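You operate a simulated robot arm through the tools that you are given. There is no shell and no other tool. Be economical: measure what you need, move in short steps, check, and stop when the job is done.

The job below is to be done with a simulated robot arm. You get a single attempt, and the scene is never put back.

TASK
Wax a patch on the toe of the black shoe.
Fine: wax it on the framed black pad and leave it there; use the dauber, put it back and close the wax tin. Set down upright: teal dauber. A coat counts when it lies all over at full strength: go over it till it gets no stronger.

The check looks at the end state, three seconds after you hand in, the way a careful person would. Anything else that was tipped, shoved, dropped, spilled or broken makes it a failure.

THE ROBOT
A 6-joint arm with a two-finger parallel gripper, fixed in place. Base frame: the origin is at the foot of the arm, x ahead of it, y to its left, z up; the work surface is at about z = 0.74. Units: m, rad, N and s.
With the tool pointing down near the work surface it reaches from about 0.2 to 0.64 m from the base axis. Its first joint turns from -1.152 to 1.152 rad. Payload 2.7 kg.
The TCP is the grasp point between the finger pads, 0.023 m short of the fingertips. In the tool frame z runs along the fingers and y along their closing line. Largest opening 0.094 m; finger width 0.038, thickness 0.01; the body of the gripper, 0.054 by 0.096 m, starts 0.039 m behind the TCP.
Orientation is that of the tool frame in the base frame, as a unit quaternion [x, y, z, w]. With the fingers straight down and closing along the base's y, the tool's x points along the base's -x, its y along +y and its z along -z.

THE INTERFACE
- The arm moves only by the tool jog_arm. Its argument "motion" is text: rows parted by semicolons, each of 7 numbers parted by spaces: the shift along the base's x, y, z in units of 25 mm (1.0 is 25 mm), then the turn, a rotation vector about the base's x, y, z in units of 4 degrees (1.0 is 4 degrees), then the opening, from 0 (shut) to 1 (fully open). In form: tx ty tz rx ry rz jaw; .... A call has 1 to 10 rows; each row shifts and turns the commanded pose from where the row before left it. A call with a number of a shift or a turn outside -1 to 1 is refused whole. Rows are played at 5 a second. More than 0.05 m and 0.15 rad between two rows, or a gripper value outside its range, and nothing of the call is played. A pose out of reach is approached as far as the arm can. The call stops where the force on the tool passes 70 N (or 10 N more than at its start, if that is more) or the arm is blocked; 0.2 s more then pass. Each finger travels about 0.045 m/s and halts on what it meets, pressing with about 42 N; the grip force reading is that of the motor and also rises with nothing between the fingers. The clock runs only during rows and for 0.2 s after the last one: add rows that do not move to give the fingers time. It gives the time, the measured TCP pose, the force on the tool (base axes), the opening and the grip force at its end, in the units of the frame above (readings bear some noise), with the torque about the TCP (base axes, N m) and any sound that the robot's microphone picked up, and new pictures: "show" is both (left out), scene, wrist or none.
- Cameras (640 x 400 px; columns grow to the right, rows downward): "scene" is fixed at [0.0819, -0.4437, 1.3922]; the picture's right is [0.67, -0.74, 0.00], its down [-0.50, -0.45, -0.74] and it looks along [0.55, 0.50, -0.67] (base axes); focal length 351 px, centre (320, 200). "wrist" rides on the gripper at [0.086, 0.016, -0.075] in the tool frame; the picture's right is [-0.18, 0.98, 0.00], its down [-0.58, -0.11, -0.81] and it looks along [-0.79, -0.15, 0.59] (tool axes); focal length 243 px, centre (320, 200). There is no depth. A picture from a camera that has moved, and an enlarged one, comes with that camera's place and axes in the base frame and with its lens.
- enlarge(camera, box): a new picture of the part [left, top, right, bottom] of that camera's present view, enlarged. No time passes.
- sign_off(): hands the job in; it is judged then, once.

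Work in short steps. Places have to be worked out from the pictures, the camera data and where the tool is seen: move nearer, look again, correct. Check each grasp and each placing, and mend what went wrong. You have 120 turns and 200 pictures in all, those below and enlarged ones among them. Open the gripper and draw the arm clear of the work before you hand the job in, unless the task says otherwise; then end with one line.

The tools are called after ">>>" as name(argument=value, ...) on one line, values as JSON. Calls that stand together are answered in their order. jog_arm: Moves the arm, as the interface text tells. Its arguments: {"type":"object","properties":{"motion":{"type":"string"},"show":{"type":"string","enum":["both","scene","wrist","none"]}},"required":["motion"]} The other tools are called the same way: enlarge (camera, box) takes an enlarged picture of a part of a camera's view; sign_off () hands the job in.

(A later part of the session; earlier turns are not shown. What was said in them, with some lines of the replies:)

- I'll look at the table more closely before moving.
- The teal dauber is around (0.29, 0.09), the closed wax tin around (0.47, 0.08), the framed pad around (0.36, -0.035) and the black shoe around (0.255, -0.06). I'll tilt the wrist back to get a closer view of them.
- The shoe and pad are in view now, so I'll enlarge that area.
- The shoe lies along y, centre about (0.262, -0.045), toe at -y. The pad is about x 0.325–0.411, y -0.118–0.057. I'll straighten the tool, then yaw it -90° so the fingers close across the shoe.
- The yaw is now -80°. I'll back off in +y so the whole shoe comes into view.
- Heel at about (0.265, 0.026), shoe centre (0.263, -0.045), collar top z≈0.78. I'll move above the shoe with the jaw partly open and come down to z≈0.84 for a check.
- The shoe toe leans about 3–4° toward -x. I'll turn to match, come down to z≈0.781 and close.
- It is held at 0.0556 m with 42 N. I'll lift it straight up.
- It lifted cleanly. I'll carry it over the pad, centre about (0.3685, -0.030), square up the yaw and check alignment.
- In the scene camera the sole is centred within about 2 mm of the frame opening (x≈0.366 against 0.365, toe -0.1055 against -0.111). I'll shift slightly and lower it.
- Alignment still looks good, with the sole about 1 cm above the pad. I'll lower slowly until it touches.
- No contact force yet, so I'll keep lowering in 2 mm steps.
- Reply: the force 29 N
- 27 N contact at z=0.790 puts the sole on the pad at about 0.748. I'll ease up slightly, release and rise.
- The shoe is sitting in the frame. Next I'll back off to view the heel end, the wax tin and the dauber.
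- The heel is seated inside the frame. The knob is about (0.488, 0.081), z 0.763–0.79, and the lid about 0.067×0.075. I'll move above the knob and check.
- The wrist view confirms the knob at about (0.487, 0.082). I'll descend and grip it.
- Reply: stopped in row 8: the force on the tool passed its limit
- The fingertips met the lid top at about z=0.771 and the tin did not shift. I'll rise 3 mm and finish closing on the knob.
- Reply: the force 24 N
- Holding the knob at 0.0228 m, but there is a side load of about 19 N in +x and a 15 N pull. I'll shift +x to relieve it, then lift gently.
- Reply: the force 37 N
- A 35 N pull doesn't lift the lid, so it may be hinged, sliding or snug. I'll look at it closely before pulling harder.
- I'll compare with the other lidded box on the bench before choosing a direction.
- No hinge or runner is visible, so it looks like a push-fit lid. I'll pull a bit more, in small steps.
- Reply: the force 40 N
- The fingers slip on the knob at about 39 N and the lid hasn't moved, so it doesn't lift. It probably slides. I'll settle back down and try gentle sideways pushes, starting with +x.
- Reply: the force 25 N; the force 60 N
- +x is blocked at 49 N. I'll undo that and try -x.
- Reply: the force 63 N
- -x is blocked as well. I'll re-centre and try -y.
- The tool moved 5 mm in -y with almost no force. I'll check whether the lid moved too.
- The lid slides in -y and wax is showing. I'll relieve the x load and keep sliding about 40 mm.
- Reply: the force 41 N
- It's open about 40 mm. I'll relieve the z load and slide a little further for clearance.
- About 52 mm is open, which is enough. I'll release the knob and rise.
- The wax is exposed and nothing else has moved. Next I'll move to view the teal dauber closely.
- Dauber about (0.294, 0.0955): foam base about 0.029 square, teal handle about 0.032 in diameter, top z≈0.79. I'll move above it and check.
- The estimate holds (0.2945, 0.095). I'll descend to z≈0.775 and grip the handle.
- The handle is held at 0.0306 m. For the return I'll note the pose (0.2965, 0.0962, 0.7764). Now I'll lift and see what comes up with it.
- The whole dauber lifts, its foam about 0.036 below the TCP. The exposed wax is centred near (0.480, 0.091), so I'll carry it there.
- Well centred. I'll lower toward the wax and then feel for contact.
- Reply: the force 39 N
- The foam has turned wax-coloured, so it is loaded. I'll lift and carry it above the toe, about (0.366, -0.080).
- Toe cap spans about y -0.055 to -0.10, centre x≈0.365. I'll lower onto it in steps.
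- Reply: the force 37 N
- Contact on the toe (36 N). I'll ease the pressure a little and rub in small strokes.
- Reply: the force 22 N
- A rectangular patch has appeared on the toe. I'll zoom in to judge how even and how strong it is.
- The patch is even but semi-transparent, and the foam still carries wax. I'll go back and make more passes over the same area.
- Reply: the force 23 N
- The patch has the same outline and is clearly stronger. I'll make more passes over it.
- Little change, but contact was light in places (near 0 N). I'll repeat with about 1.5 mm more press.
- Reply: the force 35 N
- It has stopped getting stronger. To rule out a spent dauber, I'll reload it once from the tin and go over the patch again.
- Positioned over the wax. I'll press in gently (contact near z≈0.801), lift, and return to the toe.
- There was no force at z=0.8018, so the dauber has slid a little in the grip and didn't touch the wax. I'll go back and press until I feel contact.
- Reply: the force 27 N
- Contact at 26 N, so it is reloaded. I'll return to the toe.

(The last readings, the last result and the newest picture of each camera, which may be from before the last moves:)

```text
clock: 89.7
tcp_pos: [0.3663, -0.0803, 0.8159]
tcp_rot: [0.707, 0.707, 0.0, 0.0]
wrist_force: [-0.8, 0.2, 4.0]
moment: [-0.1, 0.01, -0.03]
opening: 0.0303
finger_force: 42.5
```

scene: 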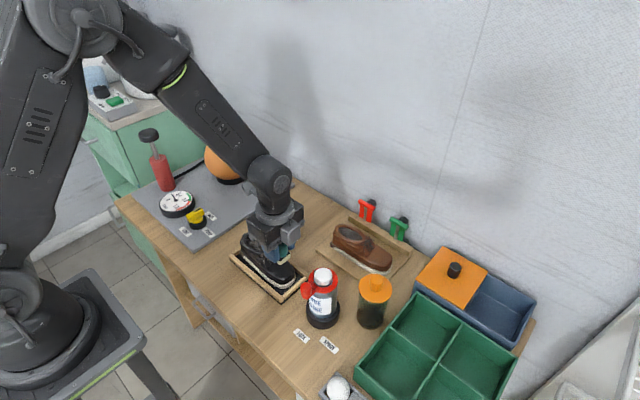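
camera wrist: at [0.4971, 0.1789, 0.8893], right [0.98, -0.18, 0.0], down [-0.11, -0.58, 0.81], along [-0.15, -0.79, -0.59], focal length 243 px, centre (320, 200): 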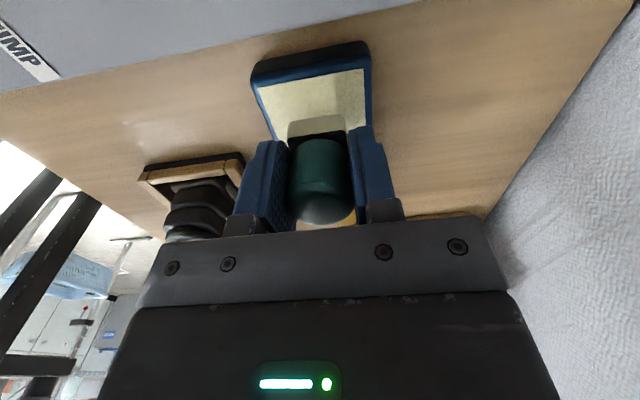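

Light contact at z=0.816. I'll press 1 mm more and rub over the whole patch.

>>> jog_arm(motion="0 0 -0.05 0 0 0 0.2;0.24 0.2 0 0 0 0 0.2;-0.24 0 0 0 0 0 0.2;-0.24 0 0 0 0 0 0.2;0 -0.2 0 0 0 0 0.2;0.24 0 0 0 0 0 0.2;0.24 0 0 0 0 0 0.2;0 -0.2 -0.02 0 0 0 0.2;-0.24 0 0 0 0 0 0.2;-0.24 0 0 0 0 0 0.2", show="none")

>>> jog_arm(motion="0 0.2 0 0 0 0 0.2;0.24 0 0 0 0 0 0.2;0.24 0 0 0 0 0 0.2;0 0.2 0.02 0 0 0 0.2;-0.24 0 0 0 0 0 0.2;-0.24 0 0 0 0 0 0.2;0.24 -0.2 0 0 0 0 0.2;0 0 0 0 0 0 0.2", show="none")

>>> jog_arm(motion="0 0 0.67 0 0 0 0.2;0 0.6 1 0 0 0 0.2;0 1 1 0 0 0 0.2;0 1 0 0 0 0 0.2;0 0.5 0 0 0 0 0.2", show="none")

>>> enlarge(camera="scene", box=[275, 250, 315, 285])

>>> enlarge(camera="scene", box=[230, 220, 330, 300])

```text
clock: 91.8
tcp_pos: [0.3618, -0.0851, 0.8139]
tcp_rot: [0.707, 0.707, 0.002, 0.001]
wrist_force: [7.8, -1.5, 15.5]
moment: [-0.28, -0.25, 0.09]
opening: 0.0305
finger_force: 42.0
```

```text
clock: 93.7
tcp_pos: [0.3673, -0.0801, 0.8142]
tcp_rot: [0.707, 0.707, 0.0, -0.001]
wrist_force: [0.0, -0.5, -0.8]
moment: [-0.01, -0.02, 0.02]
opening: 0.0307
finger_force: 41.9
```

```text
clock: 94.8
tcp_pos: [0.3667, -0.0025, 0.8825]
tcp_rot: [0.707, 0.708, 0.0, 0.0]
wrist_force: [-0.5, 0.3, -0.1]
moment: [0.01, -0.02, 0.0]
opening: 0.0306
finger_force: 42.7
```

```text
11.43 times, centred on (295, 268) of scene
camera zoom: at [0.0819, -0.4437, 1.3922], right [0.67, -0.74, 0.0], down [-0.5, -0.45, -0.74], along [0.55, 0.5, -0.67], focal length 4016 px, centre (606, -571)
```

zoom: 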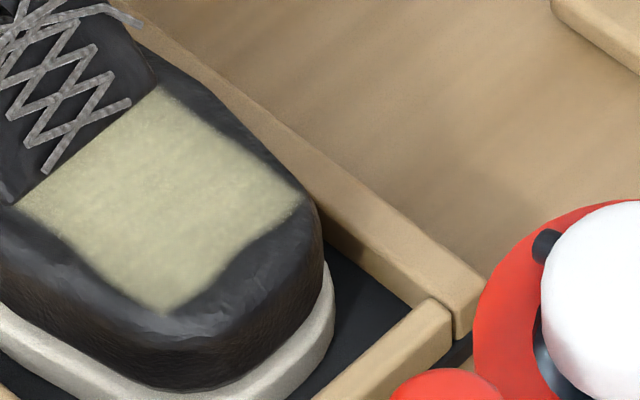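

```text
5.00 times, centred on (280, 260) of scene
camera zoom: at [0.0819, -0.4437, 1.3922], right [0.67, -0.74, 0.0], down [-0.5, -0.45, -0.74], along [0.55, 0.5, -0.67], focal length 1757 px, centre (520, -100)
```

zoom: 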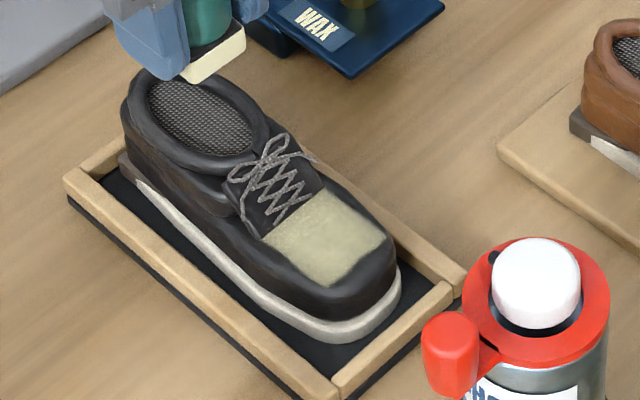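

The coat is no stronger after a fresh load, so it is at full strength. Next I'll take the dauber back to its spot (0.2962, 0.096).

>>> jog_arm(motion="-0.7 0.99 0 0 0 0 0.2;-0.7 0.99 0 0 0 0 0.2;-0.7 0.99 0 0 0 0 0.2;-0.72 0.97 -0.5 0 0 0 0.2;0 0 -1 0 0 0 0.2;0 0 -1 0 0 0 0.2;0 0 -1 0 0 0 0.2;0 0 -0.4 0 0 0 0.2;0 0 0 0 0 0 0.2", show="wrist")

>>> enlarge(camera="scene", box=[165, 205, 265, 285])

```text
clock: 96.8
tcp_pos: [0.2968, 0.0954, 0.7841]
tcp_rot: [0.707, 0.708, 0.0, -0.001]
wrist_force: [0.5, -0.6, -0.2]
moment: [0.0, -0.04, 0.01]
opening: 0.0305
finger_force: 41.8
camera wrist: at [0.3116, 0.1826, 0.8596], right [0.98, -0.18, 0.0], down [-0.11, -0.58, 0.81], along [-0.15, -0.79, -0.59], focal length 243 px, centre (320, 200)
```

wrist: 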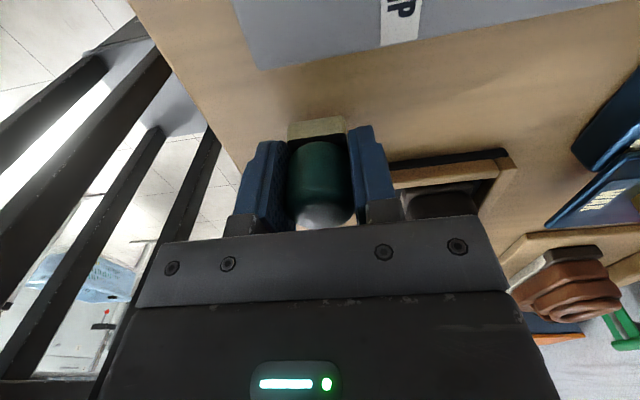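

```text
5.00 times, centred on (215, 245) of scene
camera zoom: at [0.082, -0.4437, 1.3922], right [0.67, -0.74, 0.0], down [-0.5, -0.45, -0.74], along [0.55, 0.5, -0.67], focal length 1757 px, centre (845, -25)
```

zoom: 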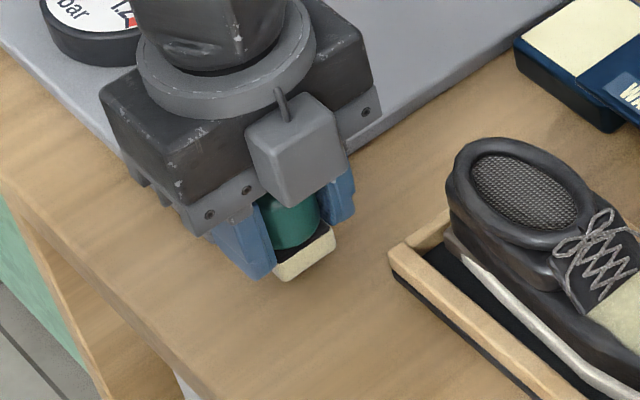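

It's back over its original spot. I'll lower until it touches the bench.

>>> jog_arm(motion="-0.02 0.03 -0.25 0 0 0 0.2;0 0 0 0 0 0 0.2", show="none")

>>> jog_arm(motion="0 0 -0.1 0 0 0 0.2;0 0 0 0 0 0 0.2", show="none")

>>> jog_arm(motion="0 0 -0.08 0 0 0 0.2;0 0 0 0 0 0 0.2", show="none")

```text
clock: 97.5
tcp_pos: [0.295, 0.0953, 0.778]
tcp_rot: [0.707, 0.707, 0.001, 0.0]
wrist_force: [0.3, 0.8, -0.1]
moment: [-0.03, -0.01, 0.0]
opening: 0.0307
finger_force: 41.5
```

```text
clock: 98.0
tcp_pos: [0.2952, 0.094, 0.7744]
tcp_rot: [0.708, 0.706, 0.0, 0.0]
wrist_force: [0.8, -0.4, -1.0]
moment: [0.01, 0.0, 0.01]
opening: 0.0303
finger_force: 41.7
```

```text
clock: 98.7
tcp_pos: [0.2962, 0.0965, 0.7728]
tcp_rot: [0.707, 0.707, -0.001, 0.001]
wrist_force: [0.8, -0.2, -0.8]
moment: [-0.02, -0.01, 0.0]
opening: 0.0305
finger_force: 41.9
```

>>> jog_arm(motion="0 0 -0.08 0 0 0 0.2;0 0 0 0 0 0 0.2", show="none")

>>> enlarge(camera="scene", box=[180, 225, 250, 280])

```text
clock: 99.2
tcp_pos: [0.2966, 0.0965, 0.771]
tcp_rot: [0.707, 0.707, 0.0, 0.0]
wrist_force: [-3.9, -8.4, 35.7]
moment: [-0.52, 0.11, -0.03]
opening: 0.0304
finger_force: 41.7
```

```text
7.27 times, centred on (215, 252) of scene
camera zoom: at [0.0815, -0.444, 1.3921], right [0.67, -0.74, 0.0], down [-0.5, -0.45, -0.74], along [0.55, 0.5, -0.67], focal length 2555 px, centre (1084, -182)
```

zoom: 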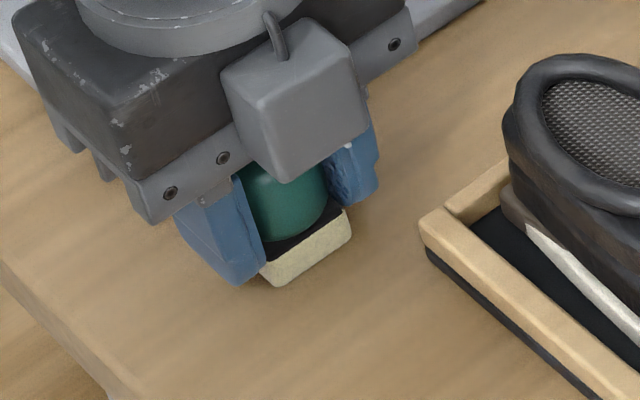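

It's on the bench, touching first at its -y edge, so it has a slight tilt. I'll ease up 1 mm and release so it settles flat.

>>> jog_arm(motion="0 0 0.06 0 0 0 0.2;0 0 0 0 0 0 0.35;0 0 0 0 0 0 0.5;0 0 0 0 0 0 0.65;0 0 0 0 0 0 0.65;0 0 0.5 0 0 0 0.65;0 0 1 0 0 0 0.65;0 0 1 0 0 0 0.65;0 0.5 1 0 0 0 0.8;0 1 1 0 0 0 0.8", show="wrist")

>>> enlarge(camera="scene", box=[165, 205, 265, 285])

```text
clock: 101.5
tcp_pos: [0.2966, 0.1351, 0.8862]
tcp_rot: [0.707, 0.707, 0.0, 0.0]
wrist_force: [0.6, 0.0, -0.4]
moment: [-0.03, 0.06, -0.01]
opening: 0.0751
finger_force: 0.1
camera wrist: at [0.3128, 0.2219, 0.9617], right [0.98, -0.18, 0.0], down [-0.11, -0.58, 0.81], along [-0.15, -0.79, -0.59], focal length 243 px, centre (320, 200)
```

wrist: 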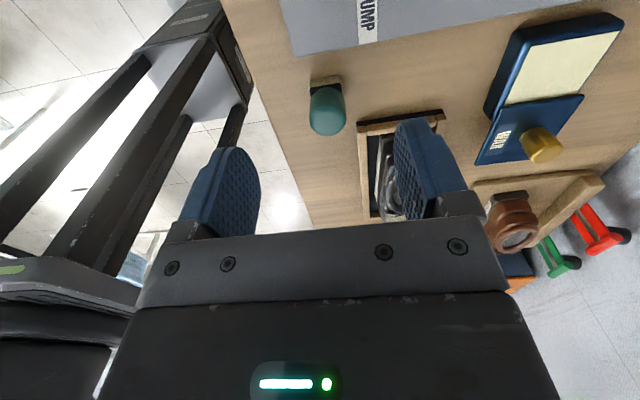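

```text
5.00 times, centred on (215, 245) of scene
camera zoom: at [0.0819, -0.4438, 1.3922], right [0.67, -0.74, 0.0], down [-0.5, -0.45, -0.74], along [0.55, 0.5, -0.67], focal length 1757 px, centre (845, -25)
```

zoom: 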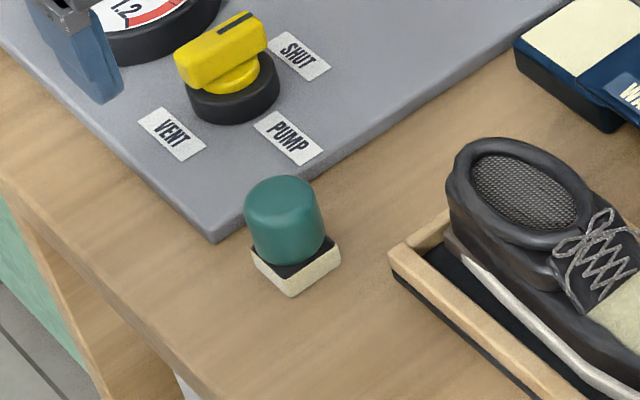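

The dauber is upright in its original place. Next I'll close the tin, starting by moving above the knob at about (0.4885, 0.0295).

>>> jog_arm(motion="1 -0.5 0 0 0 0 0.6;1 -0.5 0 0 0 0 0.6;1 -0.5 0 0 0 0 0.5;1 -0.5 0 0 0 0 0.5;1 -0.5 0 0 0 0 0.5;1 -0.5 0 0 0 0 0.5;1 -0.5 0 0 0 0 0.5;0.68 -0.72 -0.4 0 0 0 0.5;0 0 -0.6 0 0 0 0.5;0 0 0 0 0 0 0.5", show="wrist")

```text
clock: 103.7
tcp_pos: [0.488, 0.0304, 0.8601]
tcp_rot: [0.707, 0.707, 0.001, 0.0]
wrist_force: [0.8, 0.6, -0.7]
moment: [-0.03, -0.01, 0.01]
opening: 0.047
finger_force: 0.0
camera wrist: at [0.5033, 0.1176, 0.9346], right [0.98, -0.18, 0.0], down [-0.11, -0.58, 0.81], along [-0.15, -0.79, -0.59], focal length 243 px, centre (320, 200)
```

wrist: 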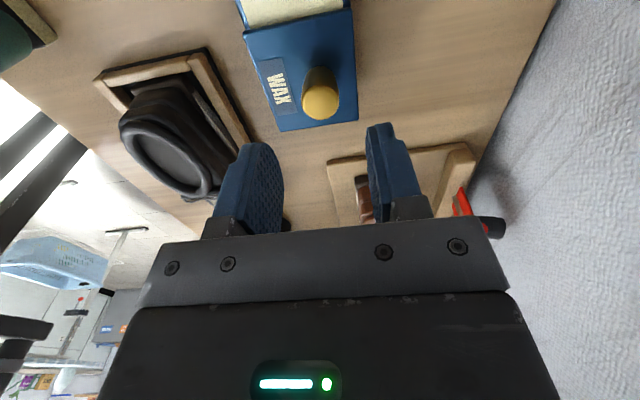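

The knob is right where expected. I'll descend to z≈0.7985 and grip.

>>> jog_arm(motion="0 0.05 -0.8 0 0 0 0.5;0 0 -0.8 0 0 0 0.5;0 0 -0.8 0 0 0 0.5;0 0 -0.04 0 0 0 0.5;0 0 0 0 0 0 0.35;0 0 0 0 0 0 0.2;0 0 0 0 0 0 0.1;0 0 0 0 0 0 0.1", show="none")

```text
clock: 105.5
tcp_pos: [0.488, 0.0307, 0.7979]
tcp_rot: [0.707, 0.707, -0.002, -0.001]
wrist_force: [-18.5, -1.2, 3.5]
moment: [-0.02, 0.14, 0.03]
opening: 0.0229
finger_force: 45.4
```

Gripped at 0.0229 m. I'll slide the lid back in +y, relieving x slightly.

>>> jog_arm(motion="-0.04 0.2 0 0 0 0 0;0 0.2 0 0 0 0 0;0 0.2 0 0 0 0 0;0 0.2 0 0 0 0 0;0 0.2 0 0 0 0 0;0 0.2 0 0 0 0 0;0 0.2 0 0 0 0 0;0 0.2 0 0 0 0 0;0 0.2 0 0 0 0 0;0 0 0 0 0 0 0", show="wrist")

>>> enlarge(camera="scene", box=[235, 180, 315, 240])

```text
clock: 107.7
tcp_pos: [0.4872, 0.0746, 0.7985]
tcp_rot: [0.707, 0.708, 0.0, 0.0]
wrist_force: [-2.6, -0.2, -15.0]
moment: [-0.26, 0.15, 0.0]
opening: 0.0227
finger_force: 44.9
camera wrist: at [0.5038, 0.1615, 0.8735], right [0.98, -0.18, 0.0], down [-0.11, -0.58, 0.81], along [-0.15, -0.79, -0.59], focal length 243 px, centre (320, 200)
```

wrist: 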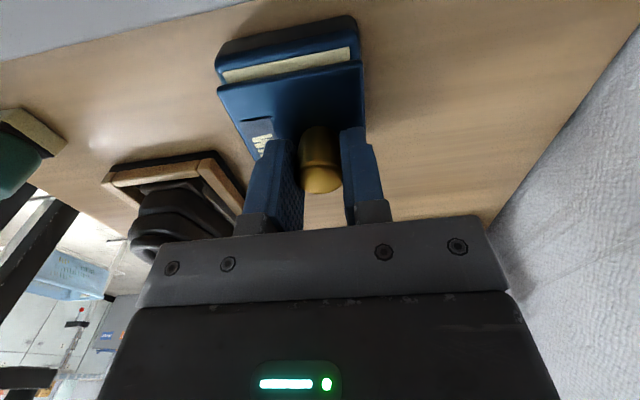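

```text
6.67 times, centred on (275, 210) of scene
camera zoom: at [0.0821, -0.4437, 1.3922], right [0.67, -0.74, 0.0], down [-0.5, -0.45, -0.74], along [0.55, 0.5, -0.67], focal length 2342 px, centre (620, 133)
```

zoom: 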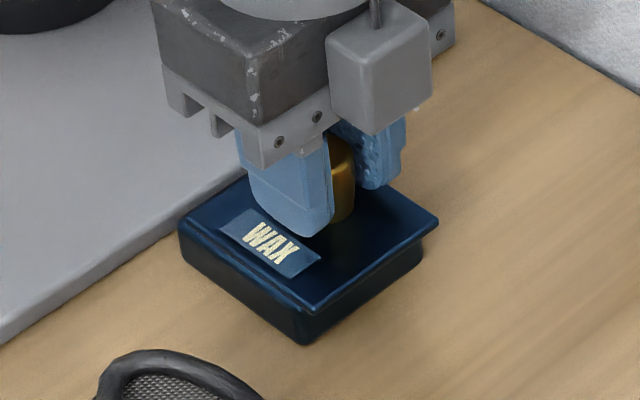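

About 8–9 mm is still open. I'll push on slowly until it meets the end stop.

>>> jog_arm(motion="0 0.15 0 0 0 0 0;0 0.1 0 0 0 0 0;0 0.1 0 0 0 0 0;0 0 0 0 0 0 0", show="none")

>>> jog_arm(motion="0 0.1 0 0 0 0 0;0 0 0 0 0 0 0", show="wrist")

>>> enlarge(camera="scene", box=[235, 180, 315, 240])

```text
clock: 108.7
tcp_pos: [0.4886, 0.0823, 0.7972]
tcp_rot: [0.707, 0.707, 0.001, 0.001]
wrist_force: [-4.7, -0.4, -2.7]
moment: [-0.31, 0.07, -0.04]
opening: 0.023
finger_force: 44.9
```

```text
clock: 109.2
tcp_pos: [0.4883, 0.0836, 0.799]
tcp_rot: [0.707, 0.707, 0.001, 0.001]
wrist_force: [3.5, -18.3, -3.5]
moment: [0.48, -0.11, 0.0]
opening: 0.0229
finger_force: 44.7
camera wrist: at [0.5038, 0.1712, 0.8735], right [0.98, -0.18, 0.0], down [-0.11, -0.58, 0.81], along [-0.15, -0.79, -0.59], focal length 243 px, centre (320, 200)
```

wrist: 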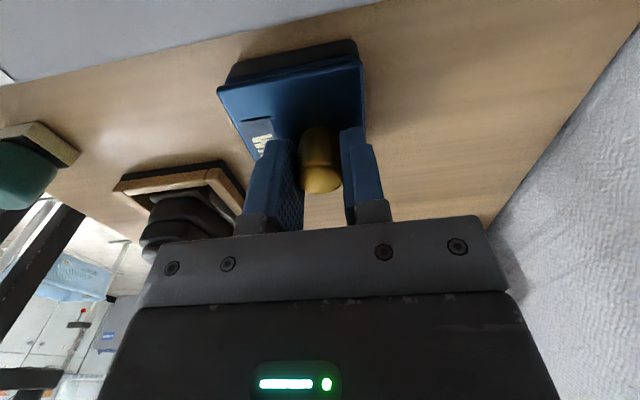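

```text
6.67 times, centred on (275, 210) of scene
camera zoom: at [0.0821, -0.4441, 1.392], right [0.67, -0.74, 0.0], down [-0.5, -0.45, -0.74], along [0.55, 0.5, -0.67], focal length 2342 px, centre (620, 133)
```

zoom: 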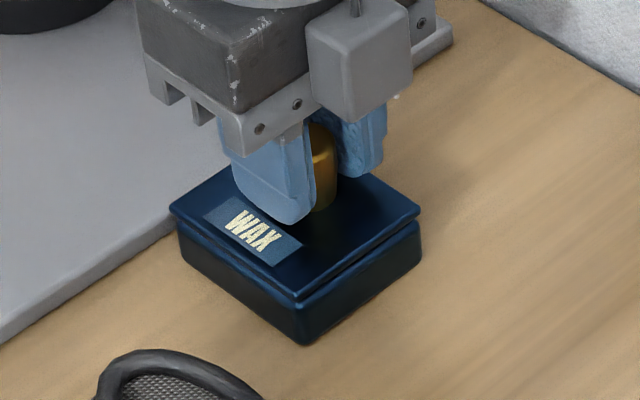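

The end stop is felt (18 N in y) and the lid sits flush, so it is closed. I'll release, rise and draw clear.

>>> jog_arm(motion="0 0 0 0 0 0 0.25;0 0 0 0 0 0 0.45;0 0 0 0 0 0 0.5;0 0 0.5 0 0 0 0.5;0 0 1 0 0 0 0.5;0 0 1 0 0 0 0.6;0 0 1 0 0 0 0.8;-0.5 0.5 1 0 0 0 1;-1 0.7 1 0 0 0 1;-1 0.7 1 0 0 0 1", show="both")

>>> enlarge(camera="scene", box=[175, 180, 325, 310])

>>> enlarge(camera="wrist", box=[220, 50, 450, 230])

```text
clock: 111.5
tcp_pos: [0.4234, 0.131, 0.9615]
tcp_rot: [0.707, 0.707, 0.001, 0.0]
wrist_force: [0.0, -0.3, 0.5]
moment: [0.05, 0.02, 0.01]
opening: 0.0941
finger_force: 0.1
camera wrist: at [0.4399, 0.219, 1.0361], right [0.98, -0.18, 0.0], down [-0.11, -0.58, 0.81], along [-0.15, -0.79, -0.59], focal length 243 px, centre (320, 200)
```

scene: 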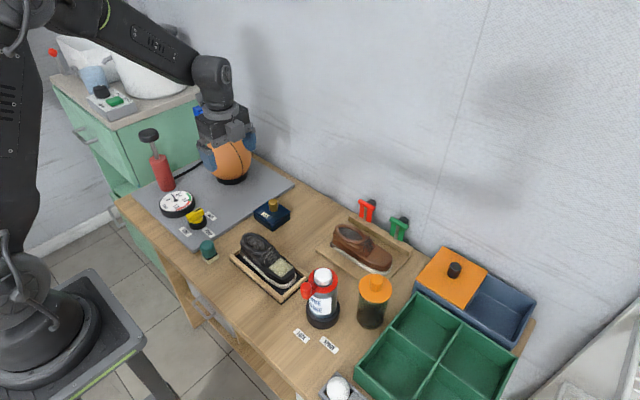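
wrist: 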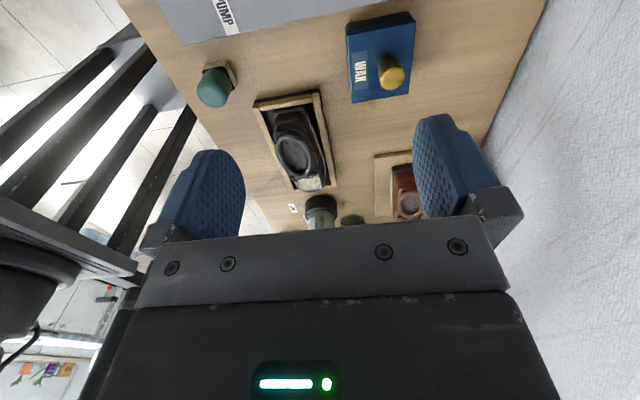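

```text
3.08 times, centred on (250, 245) of scene
camera zoom: at [0.0819, -0.4438, 1.3922], right [0.67, -0.74, 0.0], down [-0.5, -0.45, -0.74], along [0.55, 0.5, -0.67], focal length 1081 px, centre (535, 62)
```

zoom: 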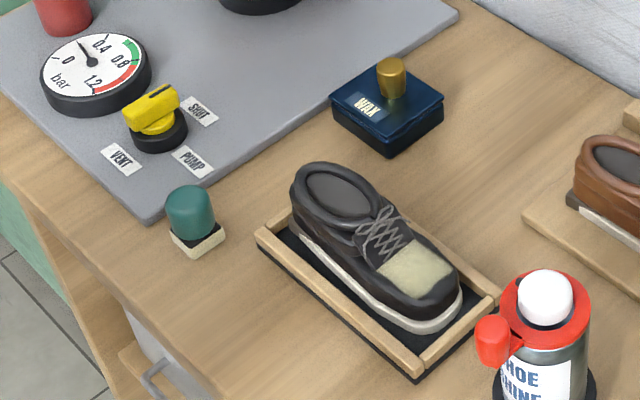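

```text
2.22 times, centred on (335, 140) of wrist
camera zoom: at [0.4399, 0.219, 1.0361], right [0.98, -0.18, 0.0], down [-0.11, -0.58, 0.81], along [-0.15, -0.79, -0.59], focal length 539 px, centre (287, 333)
```

zoom: 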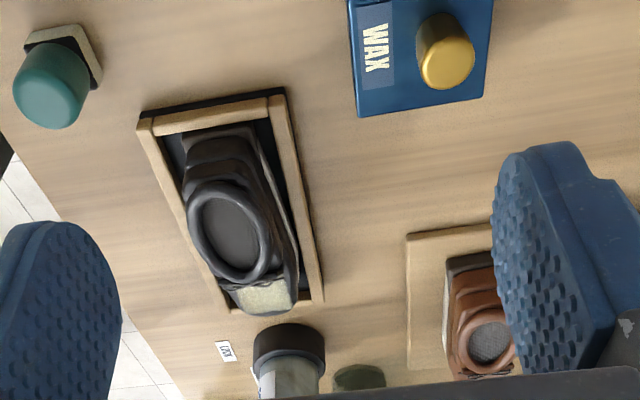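

The shoe is in the frame with a full coat, the dauber is upright in its place, the tin is closed and the arm is clear. I'm handing in.

>>> sign_off()

```text
The job is handed in.
```

The black shoe is on the framed pad with an even wax coat on its toe, which got no stronger after a fresh load of wax; the teal dauber is upright back in its place, the wax tin is closed, and nothing else was seen to move.
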